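You operate a simulated robot arm through the tools that you are given. There is no shell and no other tool. Be economical: measure what you need, move in short steps, check, and stop when the job is done.

Carry out the task below with a simulated robot arm. There is one attempt and no reset: what you move stays moved.

TASK
Clamp the black plate, then wipe its oil off with the white block.
Fine: clamp it in the fixture, where it stays; put the block back.
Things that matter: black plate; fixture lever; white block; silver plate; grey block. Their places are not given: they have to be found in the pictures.

It is judged by the outcome, as a careful person would: the job done as asked, and still so three seconds after it is handed in. It fails if anything else is knocked over, pushed out of place, dropped, spilled or broken.

THE ROBOT
A 7-joint arm with a two-finger parallel gripper, fixed in place. Base frame: the origin is at the foot of the arm, x ahead of it, y to its left, z up; the work surface is at about z = 0. Lengths are in m, angles in rad, forces in N, time in s.
With the tool pointing down near the work surface it reaches from about 0.22 to 0.58 m from the base axis. Its first joint turns from -1.152 to 1.152 rad. Payload 2.5 kg.
Tool frame: the origin (TCP) lies between the finger pads and is the grasp point; the fingertips stand 0.023 m ahead of it; z points along the fingers, y is the line along which they close. The gripper opens to 0.094 m. The fingers are 0.038 m wide and 0.01 m thick; the gripper's body (0.054 by 0.096 m) begins 0.039 m behind the TCP.
Orientation is told as [roll, pitch, yaw] about the base's x, y, z axes, in that order, counted from this pose: with the fingers straight down and closing along the base's y, the tool's x points along the base's -x, its y along +y and its z along -z.

THE INTERFACE
- The arm moves only by the tool servo_tool. Its argument "commands" is a list of rows, each a list of 3 entries, a list of its own where there are three numbers: the shift along the tool's x, y, z in m, then the turn, a rotation vector about the tool's x, y, z in degrees, then the gripper command, from -1 (fully open) to 1 (shut), values between in proportion. In form: [[[dx, dy, dz], [ax, ay, az], gripper], ...]. A call has 1 to 8 rows; each row is the pose to reach, as a shift and turn from the pose commanded when the call began, along the tool's axes at that moment. A row lasts 0.2 s, in which the tool goes at most 0.05 m and 0.15 rad; a call with a longer step from one row to the next is refused whole, and so is a gripper value outside its range. A pose out of reach is approached as far as the arm can. The call stops where the force on the tool passes 70 N (or 10 N more than at its start, if that is more) or the arm is blocked; 0.2 s more then pass. The fingers move at their own pace (about 0.108 m/s each) and stop on an object; they squeeze with about 43 N. The grip force told is the motor's: it shows also when the fingers shut on nothing. Time passes only in rows, and 0.2 s behind the last, so rows that repeat a pose let the fingers close. It gives the time, the measured TCP pose, the force on the tool (base axes), the opening and the grip force at its end, in the units of the frame above (readings bear some noise).
- Cameras (640 x 400 px; columns grow to the right, rows downward): "scene" is fixed at [0.1069, -0.3972, 0.5482]; the picture's right is [0.92, -0.40, 0.00], its down [-0.21, -0.47, -0.86] and it looks along [0.34, 0.79, -0.52] (base axes); focal length 370 px, centre (320, 200). "wrist" rides on the gripper at [-0.039, 0, -0.044] in the tool frame; the picture's right is [0.00, -1.00, 0.00], its down [0.97, 0.00, -0.24] and it looks along [0.24, 0.00, 0.97] (tool axes); focal length 218 px, centre (320, 200).
- get_image(camera): a new picture of that camera. No time passes.
- point_at(camera, pixels): for up to 12 pixels [column, row] of the newest picture of that camera ("zoom" is the newest enlarged one), the place [x, y, z] in the base frame of the surface seen there, good to about 0.002 m. No time passes.
- zoom(camera, box): a new picture of the part [left, top, right, bottom] of that camera's present view, enlarged. No time passes.
- finish_job(): hands the job in; it is judged then, once.

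Work in short steps. Measure before you move; look again where a grasp or a placing could have gone wrong, and mend it. You have 80 turns and 54 pictures in all, the two below and enlarged ones among them. Open the gripper and draw the arm clear of the work before you hand the job in, unless the task says otherwise; then end with one line.

The tools are called as name(argument=value, ...) on one line, values as JSON. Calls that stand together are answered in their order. servo_tool: Moves the arm, as the interface text tells. Its arguments: {"type":"object","properties":{"commands":{"type":"array"}},"required":["commands"]} The other tools are called the same way: get_image (camera) takes a picture; point_at (camera, pixels) gives the place of the surface under pixels of a picture; zoom (camera, box) takes an enlarged picture of a part of a camera's view; finish_job () hands the job in.

At the start:

```text
time: 0.0
eef_pos: [0.3327, 0.1294, 0.2936]
tcp_rot: [0.0, -0.002, -0.002]
contact_force: [0.3, -0.1, 0.2]
grip_width: 0.094
grip_force: 0.0
```

scene: 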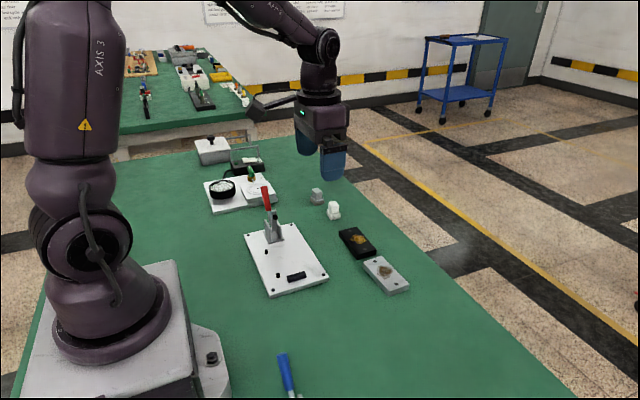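
wrist: 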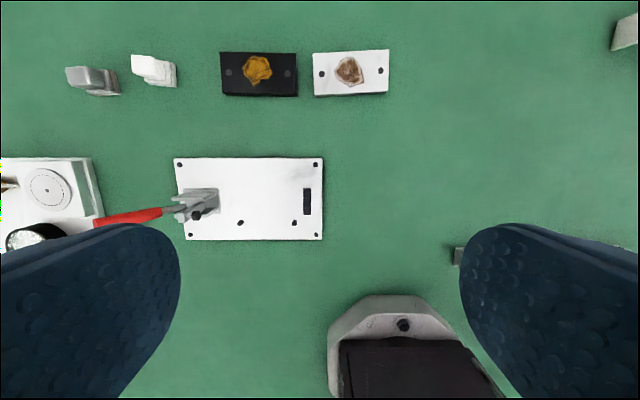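

I see the black plate, the silver plate, the fixture with its red lever, and the white and grey blocks. I zoom in on each to measure them.

zoom(camera="scene", box=[230, 170, 430, 300])

zoom(camera="wrist", box=[50, 30, 410, 255])

```text
3.08 times, centred on (330, 235) of scene
```

zoom: 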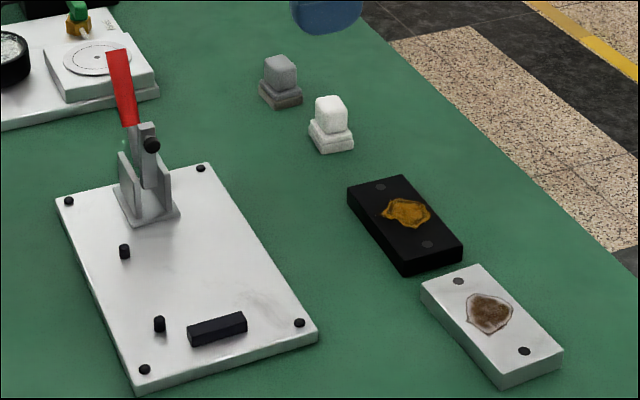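

```text
1.78 times, centred on (230, 142) of wrist
```

zoom: 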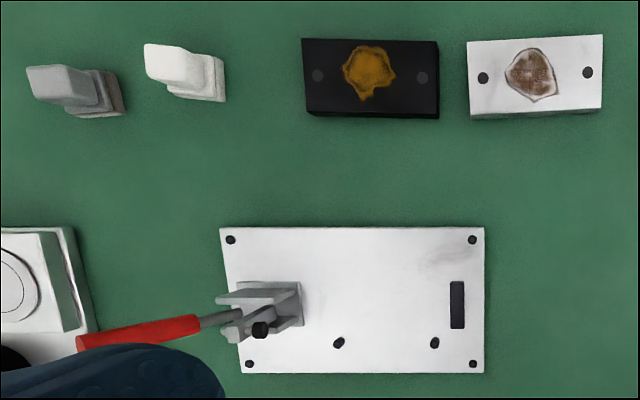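

I measure points in the newest (wrist) enlargement: the plates, pins, stop, clamp and blocks.

point_at(camera="zoom", pixels=[[305, 42], [436, 44], [437, 108], [310, 108], [318, 76], [421, 78], [368, 72], [338, 343], [434, 342], [457, 305], [457, 283], [457, 326]])

point_at(camera="zoom", pixels=[[85, 342], [190, 325], [225, 317], [261, 329], [290, 305], [295, 290], [230, 240], [472, 240], [475, 364], [249, 364], [180, 65], [210, 75]])

point_at(camera="scene", pixels=[[333, 204], [333, 214], [317, 192], [264, 188], [268, 206], [277, 215], [278, 225], [276, 238], [264, 244], [269, 249], [280, 273], [297, 274]])

```text
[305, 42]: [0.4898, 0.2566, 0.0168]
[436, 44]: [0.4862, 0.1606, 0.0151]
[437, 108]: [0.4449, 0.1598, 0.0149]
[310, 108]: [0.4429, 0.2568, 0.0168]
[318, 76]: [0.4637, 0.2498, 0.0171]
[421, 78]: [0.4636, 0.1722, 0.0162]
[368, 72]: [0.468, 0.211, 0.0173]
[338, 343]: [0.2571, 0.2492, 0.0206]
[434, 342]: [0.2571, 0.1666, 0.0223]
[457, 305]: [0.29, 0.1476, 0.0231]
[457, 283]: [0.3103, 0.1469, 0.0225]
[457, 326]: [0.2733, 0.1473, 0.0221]
```

```text
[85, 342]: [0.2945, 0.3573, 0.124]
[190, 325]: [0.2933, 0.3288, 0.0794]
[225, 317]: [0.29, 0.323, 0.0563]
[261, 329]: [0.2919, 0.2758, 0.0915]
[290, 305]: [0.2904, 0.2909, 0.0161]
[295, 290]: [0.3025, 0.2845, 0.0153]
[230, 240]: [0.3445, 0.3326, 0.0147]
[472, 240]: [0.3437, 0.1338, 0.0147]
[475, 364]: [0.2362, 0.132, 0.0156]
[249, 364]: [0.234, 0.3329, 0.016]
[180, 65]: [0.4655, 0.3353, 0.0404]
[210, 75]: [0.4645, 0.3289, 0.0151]
```

```text
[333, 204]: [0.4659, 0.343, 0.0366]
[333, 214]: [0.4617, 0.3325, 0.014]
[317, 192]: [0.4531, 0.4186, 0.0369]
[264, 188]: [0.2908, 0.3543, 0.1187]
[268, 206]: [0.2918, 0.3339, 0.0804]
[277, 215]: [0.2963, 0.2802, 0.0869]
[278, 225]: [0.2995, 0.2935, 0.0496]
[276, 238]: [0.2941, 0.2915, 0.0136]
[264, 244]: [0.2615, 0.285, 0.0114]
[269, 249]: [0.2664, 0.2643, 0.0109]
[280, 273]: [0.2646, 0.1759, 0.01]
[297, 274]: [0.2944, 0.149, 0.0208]
```

I look closer at the clamp mechanism from the scene camera.

zoom(camera="scene", box=[240, 178, 304, 250])

servo_tool(commands=[[[0.02, -0.04, 0], [0, 0, 0], -1], [[0.04, -0.08, 0], [0, 0, 0], -1], [[0.04, -0.08, 0.0], [0, 0, 0], -1]])

get_image(camera="wrist")

```text
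5.56 times, centred on (272, 214) of scene
```

zoom: 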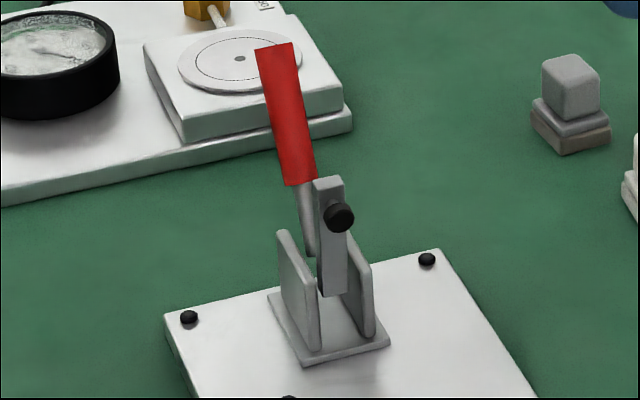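

```text
time: 0.8
eef_pos: [0.2902, 0.0472, 0.2949]
tcp_rot: [0.001, -0.002, -0.001]
contact_force: [-0.2, 0.0, -0.6]
grip_width: 0.094
grip_force: 0.1
```

```text
48 pictures are left
```

wrist: 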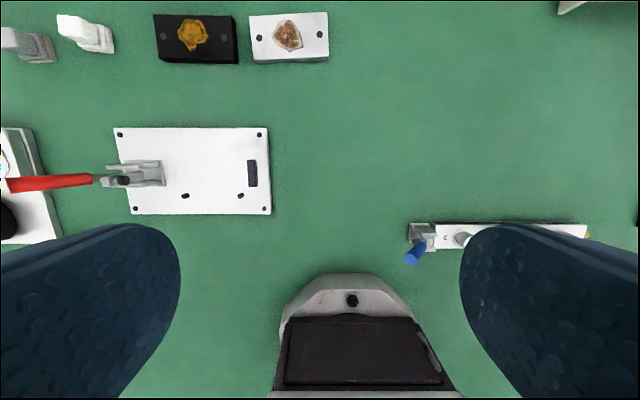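

The clamp arm stands upright with its pad facing -y, so the clamp is open. The pins are at x≈0.258 and the stop at y≈0.147. I go above the black plate at (0.466, 0.2085), turning so that the fingers close along x.

servo_tool(commands=[[[-0.022, 0.02, 0], [0, 0, 8], -1], [[-0.044, 0.04, 0], [0, 0, 16], -1], [[-0.066, 0.06, 0], [0, 0, 24], -1], [[-0.088, 0.081, 0], [0, 0, 32], -1], [[-0.11, 0.101, 0], [0, 0, 40], -1], [[-0.132, 0.121, 0], [0, 0, 48], -1], [[-0.154, 0.141, 0], [0, 0, 56], -1], [[-0.176, 0.1615, 0], [0, 0, 64], -1]])

servo_tool(commands=[[[0, 0, 0.03], [0, 0, 8], -1], [[0, 0, 0.06], [0, 0, 16], -1], [[0, 0, 0.09], [0, 0, 24], -1], [[0, 0, 0.12], [0, 0, 26], -1], [[0, 0, 0.15], [0, 0, 26], -1], [[0, 0, 0.15], [0, 0, 26], -1]])

get_image(camera="wrist")

```text
time: 2.6
eef_pos: [0.4666, 0.2095, 0.2929]
tcp_rot: [0.003, 0.001, -1.12]
contact_force: [0.8, 0.5, 0.2]
grip_width: 0.0939
grip_force: 0.1
```

```text
time: 4.0
eef_pos: [0.4683, 0.2102, 0.143]
tcp_rot: [0.001, -0.001, -1.57]
contact_force: [0.2, -0.2, 0.5]
grip_width: 0.0937
grip_force: 0.0
```

```text
47 pictures are left
```

wrist: 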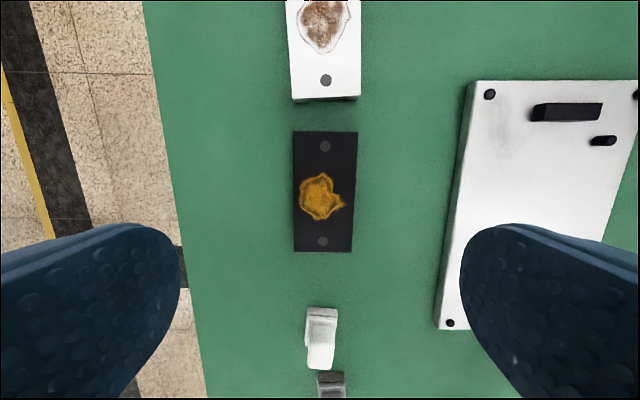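

The plate lies between columns 293 and 357, and rows 131 and 251. I measure its corners precisely.

point_at(camera="wrist", pixels=[[295, 134], [355, 134], [350, 249], [297, 249], [296, 190], [353, 190], [535, 120], [600, 120], [567, 119], [605, 139], [455, 200], [449, 322]])

```text
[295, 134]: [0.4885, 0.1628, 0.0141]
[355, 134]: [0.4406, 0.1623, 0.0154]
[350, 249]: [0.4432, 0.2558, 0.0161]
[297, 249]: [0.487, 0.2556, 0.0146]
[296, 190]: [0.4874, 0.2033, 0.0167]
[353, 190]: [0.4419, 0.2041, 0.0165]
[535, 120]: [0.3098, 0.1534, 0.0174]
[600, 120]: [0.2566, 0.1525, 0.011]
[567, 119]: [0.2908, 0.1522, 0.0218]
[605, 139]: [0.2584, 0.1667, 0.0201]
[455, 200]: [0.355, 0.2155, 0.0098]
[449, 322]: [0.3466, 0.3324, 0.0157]
```

The plate centre is (0.4645, 0.209), with its top at z≈0.016. I descend to z=0.026 and close.

servo_tool(commands=[[[0, -0.0035, 0.03], [0, 0, 0], -1], [[-0.001, -0.0035, 0.06], [0, 0, 0], -1], [[-0.001, -0.0035, 0.09], [0, 0, 0], -1], [[-0.001, -0.0035, 0.117], [0, 0, 0], -1], [[-0.001, -0.0035, 0.117], [0, 0, 0], -1], [[-0.001, -0.0035, 0.117], [0, 0, 0], 1], [[-0.001, -0.0035, 0.117], [0, 0, 0], 1], [[-0.001, -0.0035, 0.117], [0, 0, 0], 1]])

```text
time: 5.8
eef_pos: [0.4649, 0.209, 0.0259]
tcp_rot: [0.003, 0.001, -1.573]
contact_force: [0.5, -0.6, -0.4]
grip_width: 0.0497
grip_force: 43.2
```

Gripped, with the plate 0.050 wide. I lift it and carry it over the fixture, just short of the pins and the stop.

servo_tool(commands=[[[0, 0, -0.03], [0, 0, 0], 1], [[0, 0, -0.06], [0, 0, 0], 1], [[0, -0.04, -0.06], [0, 0, 0], 1], [[0, -0.08, -0.06], [0, 0, 0], 1], [[0, -0.12, -0.06], [0, 0, 0], 1], [[-0.002, -0.155, -0.06], [0, 0, 0], 1], [[-0.002, -0.173, -0.06], [0, 0, 0], 1], [[-0.002, -0.173, -0.06], [0, 0, 0], 1]])

get_image(camera="wrist")

zoom(camera="scene", box=[220, 160, 380, 300])

```text
time: 7.6
eef_pos: [0.2911, 0.2065, 0.0855]
tcp_rot: [0.002, 0.0, -1.57]
contact_force: [0.1, -0.3, -1.9]
grip_width: 0.0496
grip_force: 43.5
```

```text
46 pictures are left
```

wrist: 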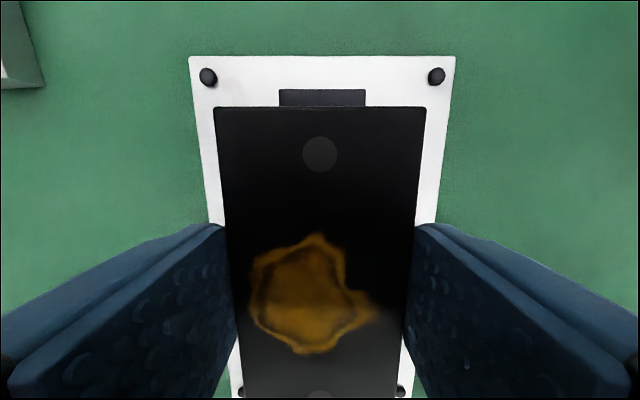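

```text
2.86 times, centred on (300, 230) of scene
```

zoom: 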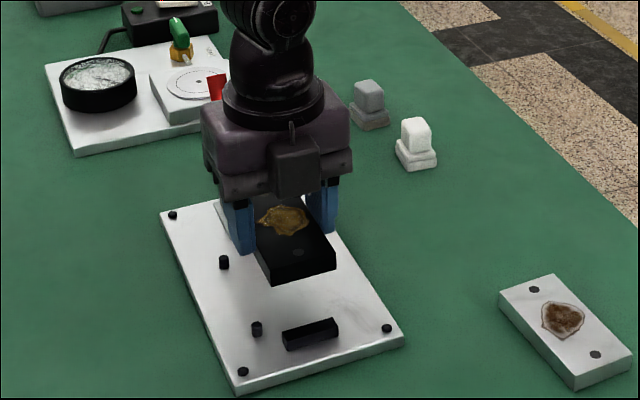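

I measure the held plate's front edge and sides, and the stop.

point_at(camera="wrist", pixels=[[320, 109], [225, 111], [418, 111], [230, 250], [412, 225], [320, 98], [285, 95], [360, 95], [208, 77], [437, 76], [320, 154], [310, 290]])

point_at(camera="zoom", pixels=[[224, 258], [256, 325], [224, 266], [256, 335], [313, 328], [284, 348], [252, 332], [262, 332]])

```text
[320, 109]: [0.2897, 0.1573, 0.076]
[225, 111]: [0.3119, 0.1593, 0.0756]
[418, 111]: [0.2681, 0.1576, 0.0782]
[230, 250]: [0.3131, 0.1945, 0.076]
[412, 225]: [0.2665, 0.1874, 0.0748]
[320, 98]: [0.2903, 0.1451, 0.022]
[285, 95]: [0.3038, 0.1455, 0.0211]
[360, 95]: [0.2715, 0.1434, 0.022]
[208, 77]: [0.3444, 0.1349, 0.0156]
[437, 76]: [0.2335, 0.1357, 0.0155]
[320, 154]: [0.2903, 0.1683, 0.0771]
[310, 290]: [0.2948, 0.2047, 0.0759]
```

```text
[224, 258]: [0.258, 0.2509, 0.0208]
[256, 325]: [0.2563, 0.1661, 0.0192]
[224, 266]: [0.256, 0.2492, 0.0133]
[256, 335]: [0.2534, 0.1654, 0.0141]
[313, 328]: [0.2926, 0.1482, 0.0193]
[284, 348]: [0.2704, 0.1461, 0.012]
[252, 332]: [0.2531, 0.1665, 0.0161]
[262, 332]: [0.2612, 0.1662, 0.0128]
```

Clearances are about 4 mm to both the pins and the stop. I lower to about 1.5 mm above the fixture surface.

servo_tool(commands=[[[0, 0, 0.02], [0, 0, 0], 1], [[0, 0, 0.04], [0, 0, 0], 1], [[0, 0, 0.0475], [0, 0, 0], 1], [[0, 0, 0.0475], [0, 0, 0], 1]])

servo_tool(commands=[[[-0.001, 0, 0], [0, 0, 0], 1], [[-0.002, 0, 0], [0, 0, 0], 1], [[-0.003, 0, 0], [0, 0, 0], 1]])

zoom(camera="scene", box=[235, 220, 335, 300])

```text
time: 8.6
eef_pos: [0.2923, 0.2064, 0.0381]
tcp_rot: [0.003, -0.002, -1.572]
contact_force: [-0.2, 0.3, -2.0]
grip_width: 0.0493
grip_force: 42.1
```

```text
time: 9.4
eef_pos: [0.2917, 0.2029, 0.0387]
tcp_rot: [0.001, 0.001, -1.57]
contact_force: [0.1, 0.2, -3.1]
grip_width: 0.0495
grip_force: 42.8
```

```text
5.00 times, centred on (285, 260) of scene
```

zoom: 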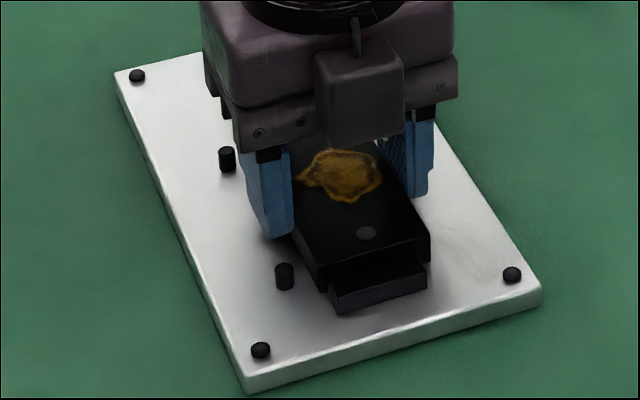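

The plate is now just at the stop with no contact force. I move in -x toward the pins in small steps.

servo_tool(commands=[[[0, -0.001, 0], [0, 0, 0], 1], [[0, -0.002, 0], [0, 0, 0], 1], [[0, -0.003, 0], [0, 0, 0], 1], [[0, -0.004, 0], [0, 0, 0], 1]])

servo_tool(commands=[[[-0.0005, -0.0005, 0], [0, 0, 0], 1], [[-0.0005, -0.001, 0], [0, 0, 0], 1]])

```text
time: 10.4
eef_pos: [0.2884, 0.2053, 0.0396]
tcp_rot: [0.001, 0.0, -1.571]
contact_force: [-0.5, 0.4, -1.8]
grip_width: 0.0493
grip_force: 42.8
```

```text
time: 11.0
eef_pos: [0.2869, 0.2048, 0.0392]
tcp_rot: [0.002, -0.001, -1.571]
contact_force: [-0.9, 0.1, -1.7]
grip_width: 0.0497
grip_force: 42.5
```

No contact yet. I continue with small steps toward both references and watch the force.

servo_tool(commands=[[[-0.0005, -0.0005, 0.0005], [0, 0, 0], 1], [[-0.0005, -0.001, 0.001], [0, 0, 0], 1]])

servo_tool(commands=[[[-0.0005, 0, 0], [0, 0, 0], 1], [[-0.001, 0, 0], [0, 0, 0], 1]])

zoom(camera="scene", box=[255, 230, 325, 286])

```text
time: 11.6
eef_pos: [0.2871, 0.2023, 0.038]
tcp_rot: [0.001, 0.001, -1.57]
contact_force: [-0.3, 0.6, -1.8]
grip_width: 0.0493
grip_force: 42.9
```

```text
time: 12.2
eef_pos: [0.286, 0.2011, 0.0384]
tcp_rot: [0.0, 0.0, -1.571]
contact_force: [0.3, 0.0, -3.2]
grip_width: 0.0496
grip_force: 43.7
```

```text
7.14 times, centred on (290, 258) of scene
```

zoom: 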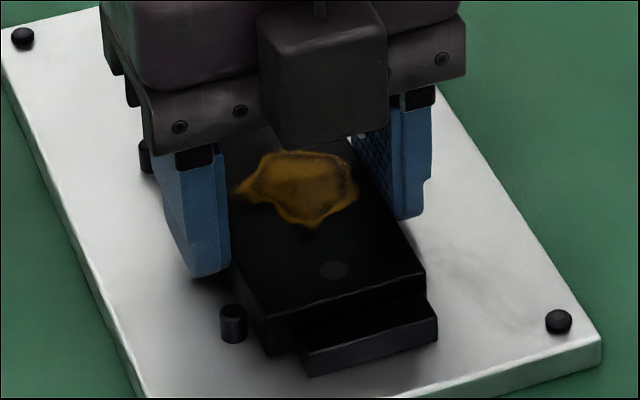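

The gap at the pin (232, 322) and the stop is still about 1–2 mm. I continue.

servo_tool(commands=[[[0, -0.0005, 0.0], [0, 0, 0], 1], [[0, -0.001, 0], [0, 0, 0], 1]])

servo_tool(commands=[[[-0.0005, 0, 0], [0, 0, 0], 1], [[-0.001, 0, 0], [0, 0, 0], 1]])

get_image(camera="wrist")

```text
time: 12.8
eef_pos: [0.2861, 0.2027, 0.0374]
tcp_rot: [0.003, 0.001, -1.569]
contact_force: [-0.2, -0.6, -2.0]
grip_width: 0.0492
grip_force: 42.8
```

```text
time: 13.4
eef_pos: [0.2847, 0.2018, 0.0379]
tcp_rot: [0.0, 0.003, -1.569]
contact_force: [-1.7, 5.4, -1.4]
grip_width: 0.0494
grip_force: 43.3
```

```text
42 pictures are left
```

wrist: 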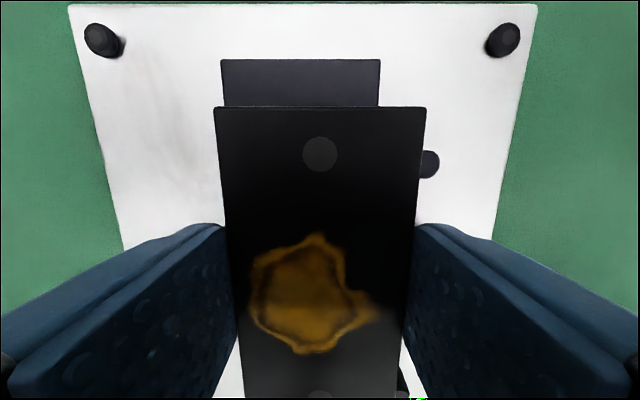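

There is 5.4 N against the stop, so y is seated. I step on in -x until the pins are felt.

servo_tool(commands=[[[0, -0.0005, 0.0], [0, 0, 0], 1], [[0, -0.001, 0], [0, 0, 0], 1]])

```text
time: 14.0
eef_pos: [0.2858, 0.2023, 0.0373]
tcp_rot: [0.002, 0.003, -1.571]
contact_force: [4.3, 8.2, -1.0]
grip_width: 0.0494
grip_force: 42.5
```

Both references now touch (x 4 N, y 8 N). I lower onto the surface.

servo_tool(commands=[[[0, 0, 0.0007], [0, 0, 0], 1], [[0, 0, 0.0014], [0, 0, 0], 1], [[0, 0, 0.0014], [0, 0, 0], 1]])

```text
time: 14.8
eef_pos: [0.2852, 0.2015, 0.0366]
tcp_rot: [0.002, 0.002, -1.571]
contact_force: [-0.3, 3.8, 29.3]
grip_width: 0.0494
grip_force: 43.6
```

Seated, with 29 N upward from the surface. I release, rise clear and inspect.

servo_tool(commands=[[[0, 0, -0.0005], [0, 0, 0], -0.5], [[0, 0, -0.001], [0, 0, 0], -0.5], [[0, 0, -0.03], [0, 0, 0], -0.5], [[0, 0, -0.07], [0, 0, 0], -0.5], [[-0.03, 0, -0.11], [0, 0, 0], -0.5], [[-0.06, 0, -0.15], [0, 0, 0], -0.5], [[-0.06, 0, -0.15], [0, 0, 0], -0.5]])

get_image(camera="wrist")

zoom(camera="scene", box=[230, 180, 330, 300])

```text
time: 16.4
eef_pos: [0.2831, 0.1418, 0.188]
tcp_rot: [0.003, -0.002, -1.571]
contact_force: [-0.1, 0.3, -0.8]
grip_width: 0.0704
grip_force: 0.0
```

```text
41 pictures are left
```

wrist: 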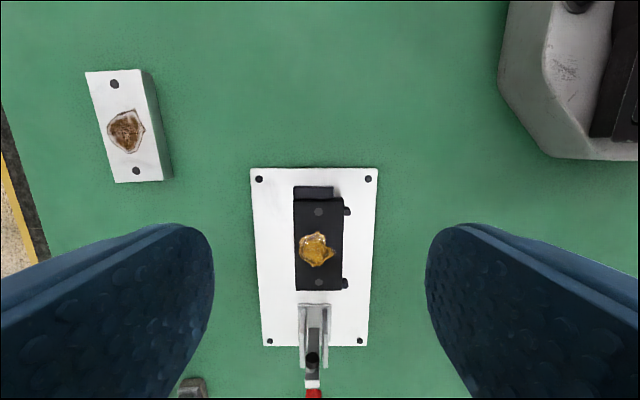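

```text
3.33 times, centred on (280, 240) of scene
```

zoom: 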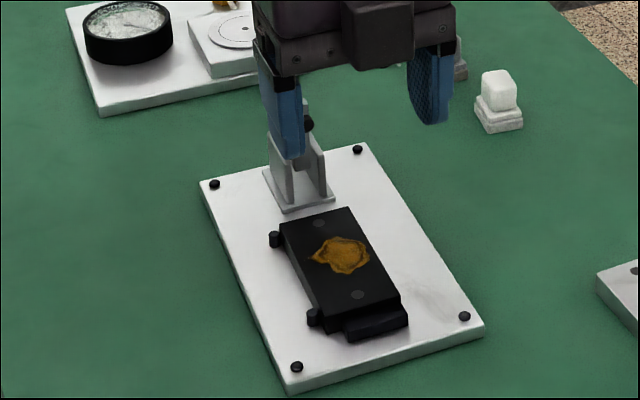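

The plate is seated against the pins and the stop. Before I swing the lever, I check the lever geometry and the things behind it.

get_image(camera="scene")

servo_tool(commands=[[[0.04, 0.002, -0.02], [0, 0, 0], 1], [[0.08, 0.004, -0.04], [0, 0, 0], 1], [[0.11, 0.006, -0.06], [0, 0, 0], 1], [[0.11, 0.006, -0.06], [0, 0, 0], 1]])

get_image(camera="wrist")

```text
39 pictures are left
```

scene: 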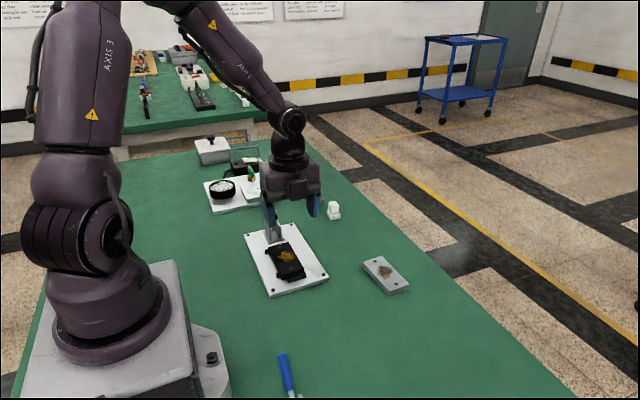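

```text
time: 17.4
eef_pos: [0.2888, 0.2512, 0.2476]
tcp_rot: [0.002, 0.0, -1.573]
contact_force: [-0.2, 1.0, -0.4]
grip_width: 0.0
grip_force: 42.7
```

```text
38 pictures are left
```

wrist: 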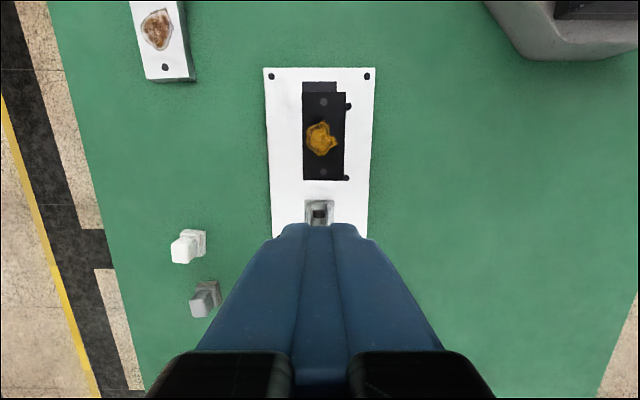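

I measure the tray items behind the lever.

point_at(camera="scene", pixels=[[222, 182], [234, 190], [253, 182], [251, 172], [243, 200], [240, 150], [236, 168], [212, 140]])

servo_tool(commands=[[[0.03, 0, -0.015], [0, 0, 0], 0.5], [[0.06, 0, -0.03], [0, 0, 0], 0], [[0.09, 0.002, -0.04], [0, 0, 0], -0.5], [[0.12, 0.004, -0.04], [0, 0, 0], -0.8], [[0.15, 0.004, -0.04], [0, 0, 0], -0.8], [[0.15, 0.004, -0.04], [0, 0, 0], -0.8]])

get_image(camera="wrist")

```text
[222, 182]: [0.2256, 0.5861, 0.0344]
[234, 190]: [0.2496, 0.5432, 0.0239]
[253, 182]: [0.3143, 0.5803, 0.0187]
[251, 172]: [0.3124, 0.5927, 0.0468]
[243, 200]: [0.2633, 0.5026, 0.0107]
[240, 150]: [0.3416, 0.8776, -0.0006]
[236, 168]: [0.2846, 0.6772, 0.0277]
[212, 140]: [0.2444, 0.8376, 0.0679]
```

```text
time: 18.8
eef_pos: [0.2923, 0.4008, 0.2848]
tcp_rot: [0.002, 0.0, -1.571]
contact_force: [-0.2, 0.1, 0.5]
grip_width: 0.0846
grip_force: 0.0
```

```text
37 pictures are left
```

wrist: 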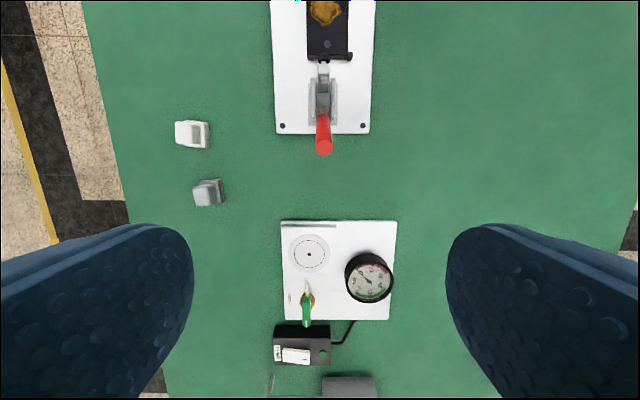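

The space behind the lever is clear up to the tray. I measure the handle from here.

point_at(camera="wrist", pixels=[[325, 148], [323, 138], [322, 122], [323, 112], [323, 98], [323, 75], [324, 66], [314, 100], [332, 100], [324, 153], [340, 225], [323, 85]])

zoom(camera="wrist", box=[270, 40, 380, 160])

```text
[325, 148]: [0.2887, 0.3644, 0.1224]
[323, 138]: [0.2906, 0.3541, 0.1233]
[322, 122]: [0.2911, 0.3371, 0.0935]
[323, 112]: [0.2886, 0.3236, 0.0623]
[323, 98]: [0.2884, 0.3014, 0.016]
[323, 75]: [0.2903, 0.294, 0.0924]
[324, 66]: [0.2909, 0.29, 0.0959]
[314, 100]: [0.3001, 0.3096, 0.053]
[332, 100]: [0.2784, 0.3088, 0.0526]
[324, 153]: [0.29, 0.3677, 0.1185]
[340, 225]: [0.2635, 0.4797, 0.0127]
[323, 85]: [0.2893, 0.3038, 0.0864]
```

```text
3.33 times, centred on (325, 100) of wrist
```

zoom: 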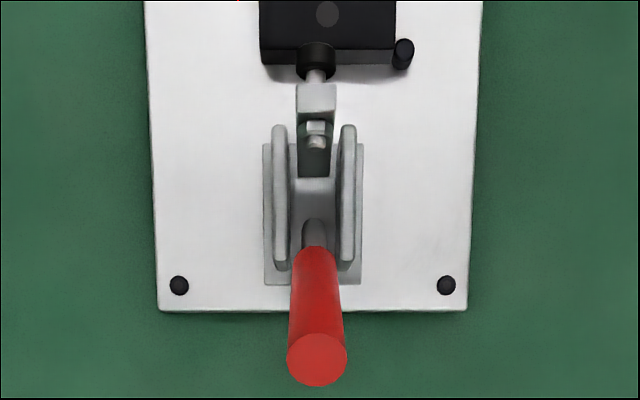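

The handle tip's rear is at (0.290, 0.367, 0.118). I close the fingers and descend behind it, at y=0.40, to z=0.12.

servo_tool(commands=[[[0.003, -0.002, 0], [0, 0, 0], 1], [[0.003, -0.002, 0.04], [0, 0, 0], 1], [[0.003, -0.002, 0.08], [0, 0, 0], 1], [[0.003, -0.002, 0.12], [0, 0, 0], 1], [[0.003, -0.002, 0.163], [0, 0, 0], 1], [[0.003, -0.002, 0.163], [0, 0, 0], 1]])

servo_tool(commands=[[[-0.01, 0, 0], [0, 0, 0], 1], [[-0.02, 0, 0], [0, 0, 0], 1], [[-0.028, 0, 0], [0, 0, 0], 1], [[-0.035, 0, 0], [0, 0, 0], 1]])

zoom(camera="scene", box=[230, 160, 350, 290])

```text
time: 20.2
eef_pos: [0.2944, 0.4044, 0.1241]
tcp_rot: [0.001, 0.0, -1.572]
contact_force: [0.0, -0.5, -0.3]
grip_width: 0.0
grip_force: 43.0
```

```text
time: 21.1
eef_pos: [0.2895, 0.3902, 0.1276]
tcp_rot: [0.013, 0.038, -1.56]
contact_force: [-0.3, 2.9, -0.5]
grip_width: 0.0
grip_force: 42.6
stopped in row 4: the force on the tool passed its limit (the readings are from after the stop); the commanded pose is now the measured one
```

```text
3.08 times, centred on (290, 225) of scene
```

zoom: 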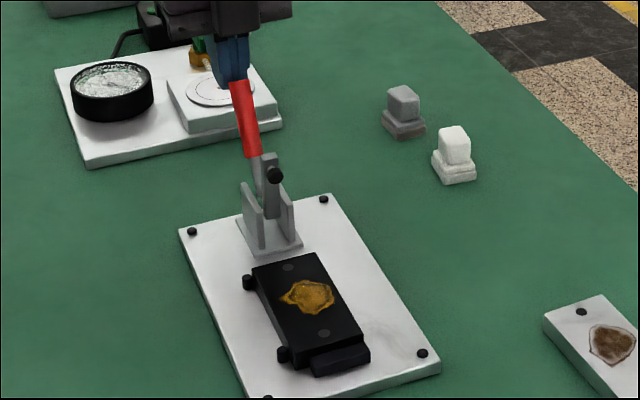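

The handle resists strongly toward -y, so that is its open stop. It must therefore close the other way, backward and down. I back off, straighten the tool and rise, then check that the fixture hasn't moved.

servo_tool(commands=[[[0.008, 0, 0], [0, 0, 0], 1], [[0.012, 0, -0.03], [-1.1, -0.4, 0.3], 1], [[0.012, 0, -0.07], [-2.2, -0.75, 0.6], 1], [[0.012, 0, -0.1], [-2.2, -0.75, 0.6], 1], [[0.012, 0, -0.1], [-2.2, -0.75, 0.6], 1]])

get_image(camera="wrist")

```text
time: 22.3
eef_pos: [0.2881, 0.3978, 0.2271]
tcp_rot: [0.053, 0.026, -1.571]
contact_force: [0.2, -0.5, 0.3]
grip_width: 0.0
grip_force: 42.0
```

```text
34 pictures are left
```

wrist: 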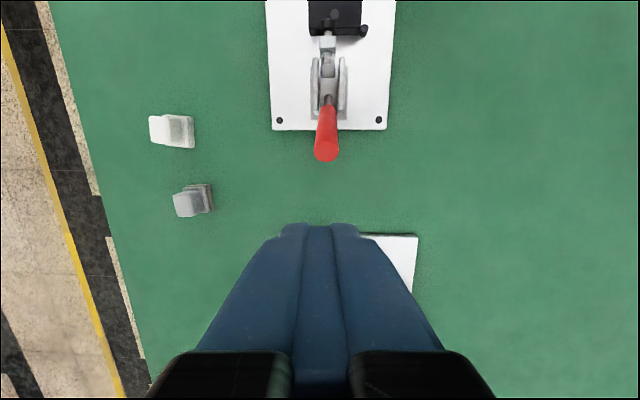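

I undo the tilt (roll 0.053, pitch 0.026) while moving above the front of the handle.

servo_tool(commands=[[[-0.02, 0, 0], [1.5, -0.75, 0], 1], [[-0.04, 0.001, 0], [3.04, -1.5, 0], 1], [[-0.074, 0.002, 0], [3.04, -1.5, 0], 1], [[-0.074, 0.002, 0], [3.04, -1.5, 0], 1]])

get_image(camera="wrist")

```text
time: 23.3
eef_pos: [0.2915, 0.3231, 0.2262]
tcp_rot: [0.0, -0.002, -1.571]
contact_force: [0.8, 0.2, 0.2]
grip_width: 0.0
grip_force: 42.0
```

```text
33 pictures are left
```

wrist: 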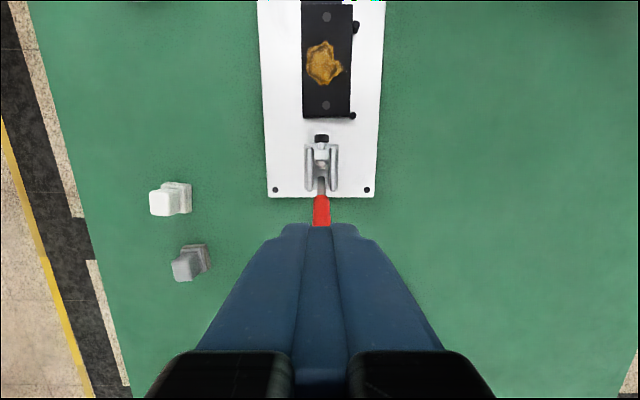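

point_at(camera="wrist", pixels=[[275, 190], [367, 190], [304, 108], [348, 112], [352, 116], [321, 205], [321, 137], [326, 62]])

```text
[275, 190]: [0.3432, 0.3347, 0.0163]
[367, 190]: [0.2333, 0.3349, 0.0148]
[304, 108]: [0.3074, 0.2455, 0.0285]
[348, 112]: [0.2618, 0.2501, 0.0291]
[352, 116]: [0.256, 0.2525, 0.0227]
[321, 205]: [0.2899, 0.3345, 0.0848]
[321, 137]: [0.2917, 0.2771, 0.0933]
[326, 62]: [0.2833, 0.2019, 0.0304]
```

The fixture has not moved. I descend in front of the handle to z=0.132, with the tip above the clamp arm's top, then push in +y gently.

servo_tool(commands=[[[-0.005, -0.001, 0.03], [0, 0, 0], 1], [[-0.005, -0.001, 0.06], [0, 0, 0], 1], [[-0.005, -0.001, 0.093], [0, 0, 0], 1], [[-0.005, -0.001, 0.093], [0, 0, 0], 1]])

servo_tool(commands=[[[0.005, 0, 0], [0, 0, 0], 1], [[0.01, 0, 0], [0, 0, 0], 1], [[0.015, 0, 0.0], [0, 0, 0], 1], [[0.02, 0, 0.003], [0, 0, 0], 1]])

zoom(camera="scene", box=[230, 160, 350, 290])

```text
time: 24.3
eef_pos: [0.2902, 0.3191, 0.1325]
tcp_rot: [-0.002, -0.002, -1.57]
contact_force: [0.9, 0.1, -0.1]
grip_width: 0.0
grip_force: 42.1
```

```text
time: 25.3
eef_pos: [0.2895, 0.3387, 0.1296]
tcp_rot: [-0.003, -0.002, -1.571]
contact_force: [-0.1, -0.5, 0.4]
grip_width: 0.0001
grip_force: 42.6
```

```text
3.08 times, centred on (290, 225) of scene
```

zoom: 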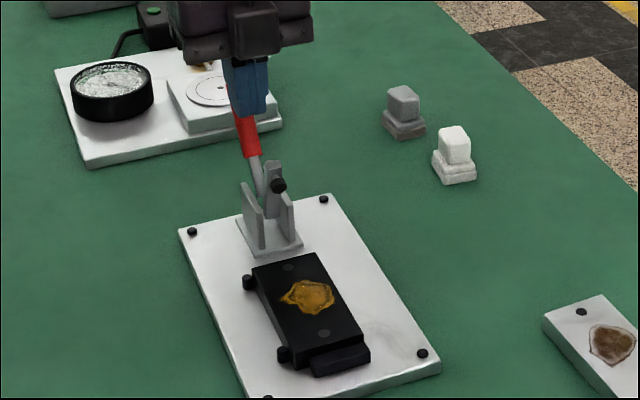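

The arm pad lowered with little force, so this is the right direction. I follow the arc down.

servo_tool(commands=[[[0.006, 0, 0.006], [0, 0, 0], 1], [[0.011, 0, 0.0125], [0, 0, 0], 1], [[0.016, 0, 0.02], [0, 0, 0], 1], [[0.021, 0, 0.028], [0, 0, 0], 1], [[0.024, 0, 0.036], [0, 0, 0], 1]])

zoom(camera="scene", box=[230, 160, 350, 290])

```text
time: 26.5
eef_pos: [0.2897, 0.3627, 0.095]
tcp_rot: [0.001, -0.001, -1.571]
contact_force: [0.2, 0.2, 0.0]
grip_width: 0.0
grip_force: 42.5
```

```text
3.08 times, centred on (290, 225) of scene
```

zoom: 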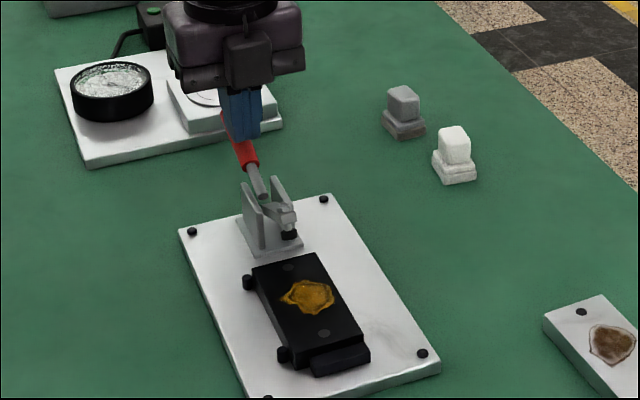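

The arm is coming down toward the plate. I continue.

servo_tool(commands=[[[0.003, 0, 0.008], [0, 0, 0], 1], [[0.005, 0, 0.016], [0, 0, 0], 1], [[0.007, 0, 0.023], [0, 0, 0], 1]])

zoom(camera="scene", box=[230, 160, 350, 290])

```text
time: 27.3
eef_pos: [0.2906, 0.37, 0.073]
tcp_rot: [0.0, -0.001, -1.572]
contact_force: [-2.6, -2.3, 10.0]
grip_width: 0.0
grip_force: 42.2
```

```text
3.08 times, centred on (290, 225) of scene
```

zoom: 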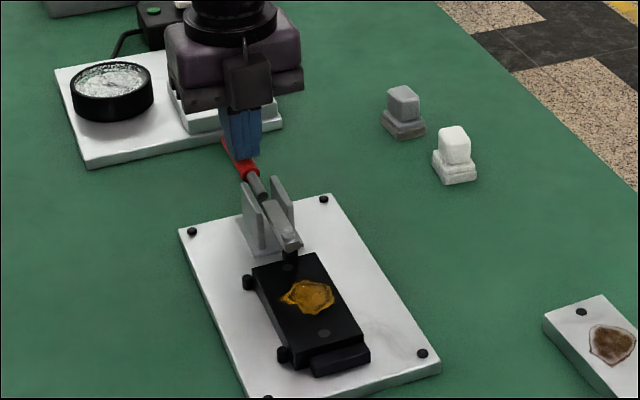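

The pad has reached the plate and the force has risen to 10 N. I press on to lock the toggle.

servo_tool(commands=[[[0.0, 0, 0.003], [0, 0, 0], 1], [[0.0, 0, 0.006], [0, 0, 0], 1], [[0.0, 0, 0.009], [0, 0, 0], 1], [[0.0, 0, 0.012], [0, 0, 0], 1]])

zoom(camera="scene", box=[230, 160, 350, 290])

```text
time: 27.8
eef_pos: [0.2914, 0.3713, 0.0726]
tcp_rot: [0.001, 0.001, -1.57]
contact_force: [-0.6, -1.3, 4.8]
grip_width: 0.0
grip_force: 42.3
stopped in row 2: the force on the tool passed its limit (the readings are from after the stop); the commanded pose is now the measured one
```

```text
3.08 times, centred on (290, 225) of scene
```

zoom: 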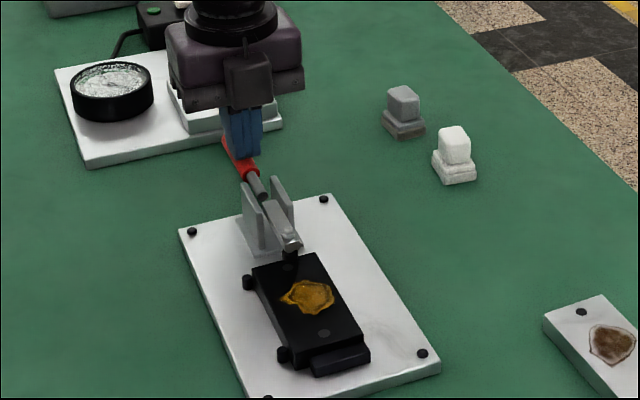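

The lever is at a hard stop. I withdraw upward and check that it stays clamped.

servo_tool(commands=[[[0, 0, -0.03], [0, 0, 0], 1], [[0, 0, -0.07], [0, 0, 0], 1], [[0, 0, -0.11], [0, 0, 0], 0], [[0.0, 0, -0.15], [0, 0, 0], -0.8], [[0.0, 0, -0.15], [0, 0, 0], -0.8]])

get_image(camera="wrist")

zoom(camera="scene", box=[230, 170, 330, 290])

```text
time: 29.0
eef_pos: [0.2921, 0.3721, 0.2223]
tcp_rot: [0.0, 0.002, -1.574]
contact_force: [-0.2, 0.3, -0.4]
grip_width: 0.0845
grip_force: 0.1
```

```text
28 pictures are left
```

wrist: 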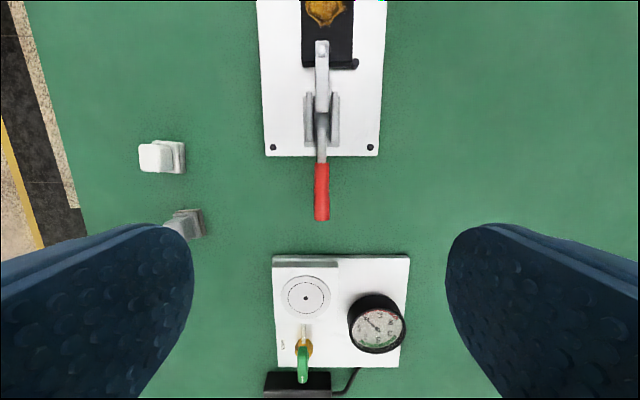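

```text
3.33 times, centred on (280, 230) of scene
```

zoom: 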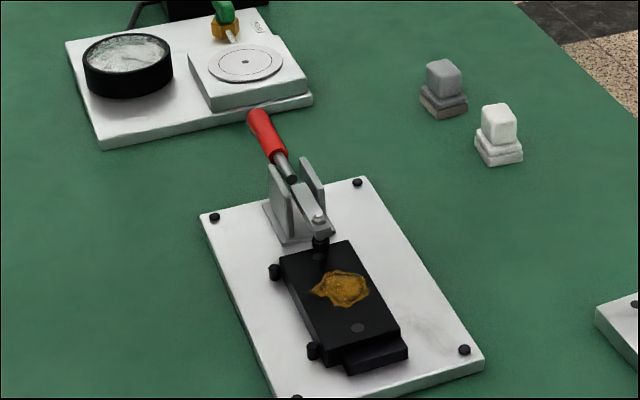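

The clamp holds with its pad on the plate. Now I measure the arm, the oil patch and the white block.

point_at(camera="wrist", pixels=[[322, 42], [322, 60], [322, 100], [322, 200], [322, 220], [150, 157], [178, 157], [142, 146], [142, 170], [180, 142], [183, 172], [160, 170]])

point_at(camera="zoom", pixels=[[320, 218], [328, 235], [320, 252], [312, 290], [345, 270], [370, 292], [340, 308], [499, 112], [478, 150], [492, 167], [523, 155], [499, 125]])

servo_tool(commands=[[[-0.02, 0.04, 0], [0, 0, 0], -0.8], [[-0.04, 0.08, 0], [0, 0, 0], -0.8], [[-0.05, 0.12, 0], [0, 0, 0], -0.8], [[-0.05, 0.16, 0.02], [0, 0, 0], -0.8], [[-0.05, 0.171, 0.04], [0, 0, 0], -0.8], [[-0.05, 0.171, 0.06], [0, 0, 0], -0.8], [[-0.05, 0.171, 0.06], [0, 0, 0], -0.8]])

get_image(camera="wrist")

```text
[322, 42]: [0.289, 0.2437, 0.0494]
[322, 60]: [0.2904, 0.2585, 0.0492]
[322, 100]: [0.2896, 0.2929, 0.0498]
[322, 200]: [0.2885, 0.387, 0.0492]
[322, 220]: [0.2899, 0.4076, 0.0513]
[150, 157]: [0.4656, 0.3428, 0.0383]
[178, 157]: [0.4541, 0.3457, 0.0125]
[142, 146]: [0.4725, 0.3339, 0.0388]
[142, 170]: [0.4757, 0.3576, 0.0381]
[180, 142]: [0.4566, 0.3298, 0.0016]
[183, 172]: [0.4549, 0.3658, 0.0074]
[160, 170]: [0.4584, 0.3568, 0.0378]
```

```text
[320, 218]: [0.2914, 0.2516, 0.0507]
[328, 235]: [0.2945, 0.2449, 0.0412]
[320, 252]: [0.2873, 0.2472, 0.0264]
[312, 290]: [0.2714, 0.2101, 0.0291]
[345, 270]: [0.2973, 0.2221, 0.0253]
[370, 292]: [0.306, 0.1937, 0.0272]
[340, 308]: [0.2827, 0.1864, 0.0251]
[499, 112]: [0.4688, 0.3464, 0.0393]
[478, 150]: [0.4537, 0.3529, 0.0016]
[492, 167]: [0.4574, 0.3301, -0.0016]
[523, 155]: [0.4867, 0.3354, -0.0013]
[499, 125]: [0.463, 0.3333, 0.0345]
```

```text
time: 30.6
eef_pos: [0.4627, 0.3216, 0.1623]
tcp_rot: [-0.001, 0.001, -1.57]
contact_force: [0.1, -0.2, -0.3]
grip_width: 0.0846
grip_force: 0.1
```

```text
26 pictures are left
```

wrist: 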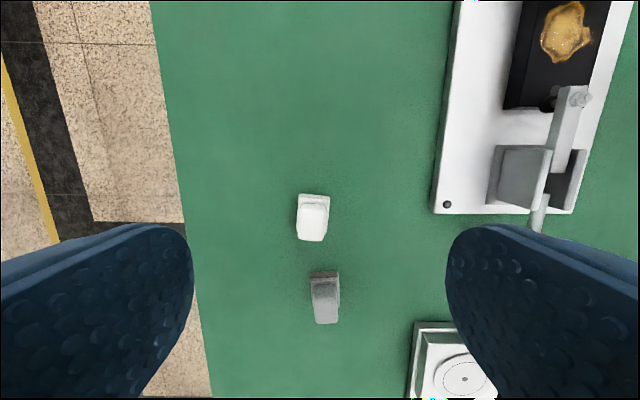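

I zoom in on the white block.

zoom(camera="wrist", box=[270, 170, 370, 260])

point_at(camera="wrist", pixels=[[300, 209], [326, 210], [325, 239], [300, 238], [313, 224], [299, 196], [328, 197], [314, 200]])

```text
4.44 times, centred on (320, 215) of wrist
```

zoom: 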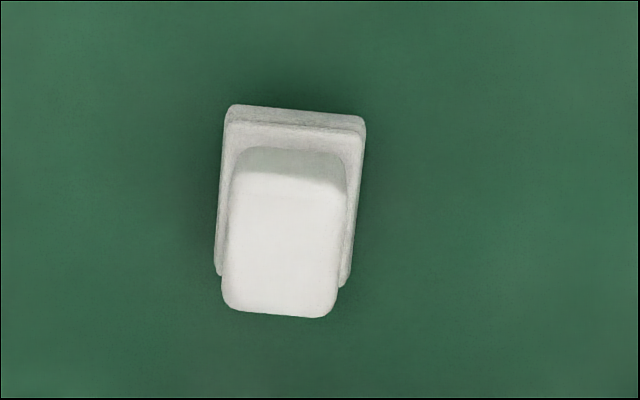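

```text
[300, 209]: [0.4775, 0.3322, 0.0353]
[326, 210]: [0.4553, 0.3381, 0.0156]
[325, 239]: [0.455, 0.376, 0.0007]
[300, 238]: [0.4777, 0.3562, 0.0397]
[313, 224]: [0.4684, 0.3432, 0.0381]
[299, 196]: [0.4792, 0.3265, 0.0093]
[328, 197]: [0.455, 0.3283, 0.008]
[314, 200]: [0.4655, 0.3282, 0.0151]
```

The block's knob is centred at (0.466, 0.344), rotated about 5°, with its top at z≈0.039. I align, descend to z≈0.040 and grip it.

servo_tool(commands=[[[0.012, 0.002, 0.03], [0, 0, 2.5], -0.8], [[0.0229, 0.0035, 0.05], [0, 0, 5], -0.8], [[0.0229, 0.0035, 0.08], [0, 0, 5], -0.8], [[0.0229, 0.0035, 0.105], [0, 0, 5], -0.8], [[0.0229, 0.0035, 0.122], [0, 0, 5], -0.8], [[0.0229, 0.0035, 0.122], [0, 0, 5], -0.8]])

get_image(camera="wrist")

```text
time: 32.0
eef_pos: [0.4649, 0.3443, 0.0398]
tcp_rot: [-0.001, 0.001, -1.66]
contact_force: [-0.9, 0.2, -0.2]
grip_width: 0.0845
grip_force: 0.0
```

```text
24 pictures are left
```

wrist: 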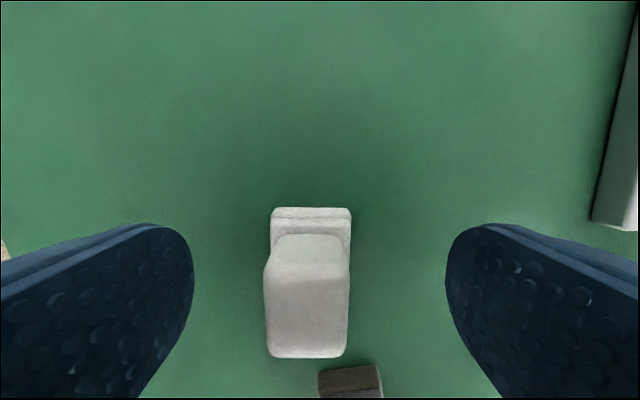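

Yaw is aligned, but the block sits at column ~306, about 3 mm toward +x. I correct that and close.

servo_tool(commands=[[[0, 0.003, 0], [0, 0, 0], -0.8], [[0, 0.003, 0], [0, 0, 0], -0.2], [[0, 0.003, 0], [0, 0, 0], 0.2], [[0, 0.003, 0], [0, 0, 0], 1], [[0, 0.003, 0], [0, 0, 0], 1], [[0, 0.003, 0], [0, 0, 0], 1]])

get_image(camera="wrist")

```text
time: 33.4
eef_pos: [0.4686, 0.3443, 0.041]
tcp_rot: [0.0, 0.001, -1.657]
contact_force: [-0.2, -0.8, 0.5]
grip_width: 0.021
grip_force: 43.2
```

```text
23 pictures are left
```

wrist: 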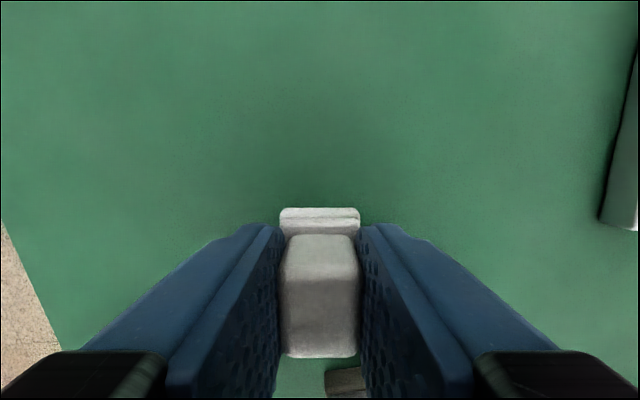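

The block is gripped (width 0.021). I lift it and carry it over the oil patch at about (0.288, 0.205), straightening the yaw on the way.

servo_tool(commands=[[[0, 0, -0.04], [0, 0, 0], 1], [[0, 0, -0.08], [0, 0, 0], 1], [[-0.026, -0.028, -0.08], [0, 0, -1], 1], [[-0.052, -0.056, -0.08], [0, 0, -2], 1], [[-0.078, -0.084, -0.08], [0, 0, -3], 1], [[-0.104, -0.112, -0.08], [0, 0, -4], 1], [[-0.13, -0.14, -0.08], [0, 0, -5], 1], [[-0.154, -0.1674, -0.08], [0, 0, -5], 1]])

get_image(camera="wrist")

zoom(camera="scene", box=[230, 170, 350, 290])

```text
time: 35.2
eef_pos: [0.2877, 0.2091, 0.1184]
tcp_rot: [0.003, 0.0, -1.573]
contact_force: [0.0, 0.0, -1.3]
grip_width: 0.0209
grip_force: 42.6
```

```text
22 pictures are left
```

wrist: 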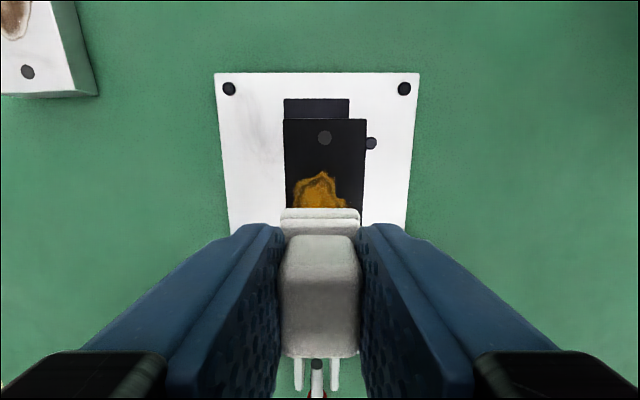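

```text
3.33 times, centred on (290, 230) of scene
```

zoom: 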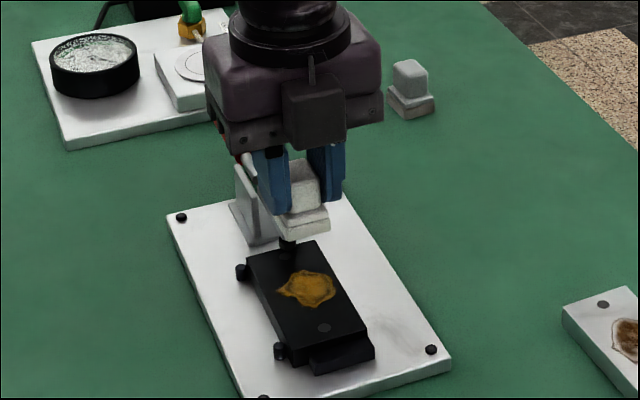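

The oil spans x 0.271–0.307 and y 0.186–0.223. I move to y≈0.200 and lower toward the plate top.

servo_tool(commands=[[[-0.006, 0, 0.02], [0, 0, 0], 1], [[-0.006, 0, 0.04], [0, 0, 0], 1], [[-0.006, 0, 0.048], [0, 0, 0], 1], [[-0.006, 0, 0.048], [0, 0, 0], 1]])

servo_tool(commands=[[[0, 0, 0.001], [0, 0, 0], 1], [[0, 0, 0.002], [0, 0, 0], 1], [[0, 0, 0.002], [0, 0, 0], 1]])

```text
time: 36.2
eef_pos: [0.2895, 0.2006, 0.0722]
tcp_rot: [0.002, 0.002, -1.571]
contact_force: [0.0, -0.3, -1.1]
grip_width: 0.021
grip_force: 43.1
```

```text
time: 37.0
eef_pos: [0.2883, 0.2, 0.0711]
tcp_rot: [0.001, 0.003, -1.57]
contact_force: [-0.2, -0.7, -1.2]
grip_width: 0.0208
grip_force: 43.3
```

servo_tool(commands=[[[0, 0, 0.0007], [0, 0, 0], 1], [[0, 0, 0.0014], [0, 0, 0], 1], [[0, 0, 0.0014], [0, 0, 0], 1]])

```text
time: 37.8
eef_pos: [0.2893, 0.199, 0.0677]
tcp_rot: [0.0, 0.002, -1.573]
contact_force: [-0.8, -0.7, 5.1]
grip_width: 0.0211
grip_force: 42.4
```

Contact is about 6 N. I press slightly harder and wipe across the patch in strokes.

servo_tool(commands=[[[0, 0, 0.0004], [0, 0, 0], 1], [[-0.01, 0, 0.0004], [0, 0, 0], 1], [[-0.01, 0.01, 0.0004], [0, 0, 0], 1], [[0.0, 0.01, 0.0004], [0, 0, 0], 1], [[0.012, 0.01, 0.0004], [0, 0, 0], 1], [[0.012, 0.0, 0.0004], [0, 0, 0], 1], [[0, 0.0, 0.0004], [0, 0, 0], 1], [[-0.01, 0, 0.0004], [0, 0, 0], 1]])

servo_tool(commands=[[[0, -0.01, 0], [0, 0, 0], 1], [[0.01, -0.01, 0], [0, 0, 0], 1], [[0.022, -0.01, 0], [0, 0, 0], 1], [[0.022, 0, 0], [0, 0, 0], 1], [[0.022, 0.01, 0], [0, 0, 0], 1], [[0.01, 0.01, 0], [0, 0, 0], 1], [[0.01, -0.01, 0], [0, 0, 0], 1], [[0.01, 0, 0], [0, 0, 0], 1]])

zoom(camera="scene", box=[240, 190, 340, 290])

```text
time: 39.6
eef_pos: [0.2869, 0.1912, 0.0696]
tcp_rot: [-0.002, 0.003, -1.57]
contact_force: [-0.7, 7.0, 15.7]
grip_width: 0.021
grip_force: 42.9
```

```text
time: 41.4
eef_pos: [0.2874, 0.1997, 0.0683]
tcp_rot: [-0.002, 0.001, -1.571]
contact_force: [-1.8, -0.2, 3.5]
grip_width: 0.0212
grip_force: 42.8
```

```text
4.00 times, centred on (290, 240) of scene
```

zoom: 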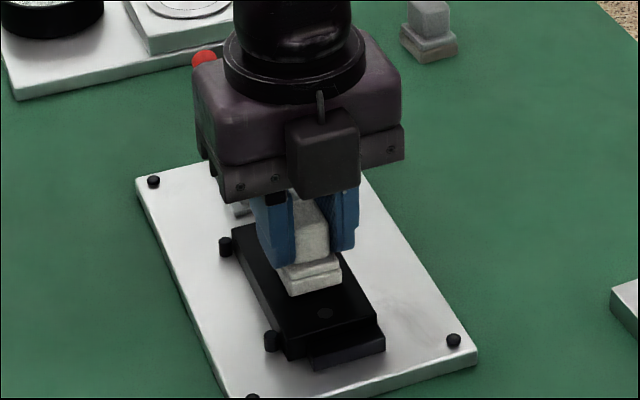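

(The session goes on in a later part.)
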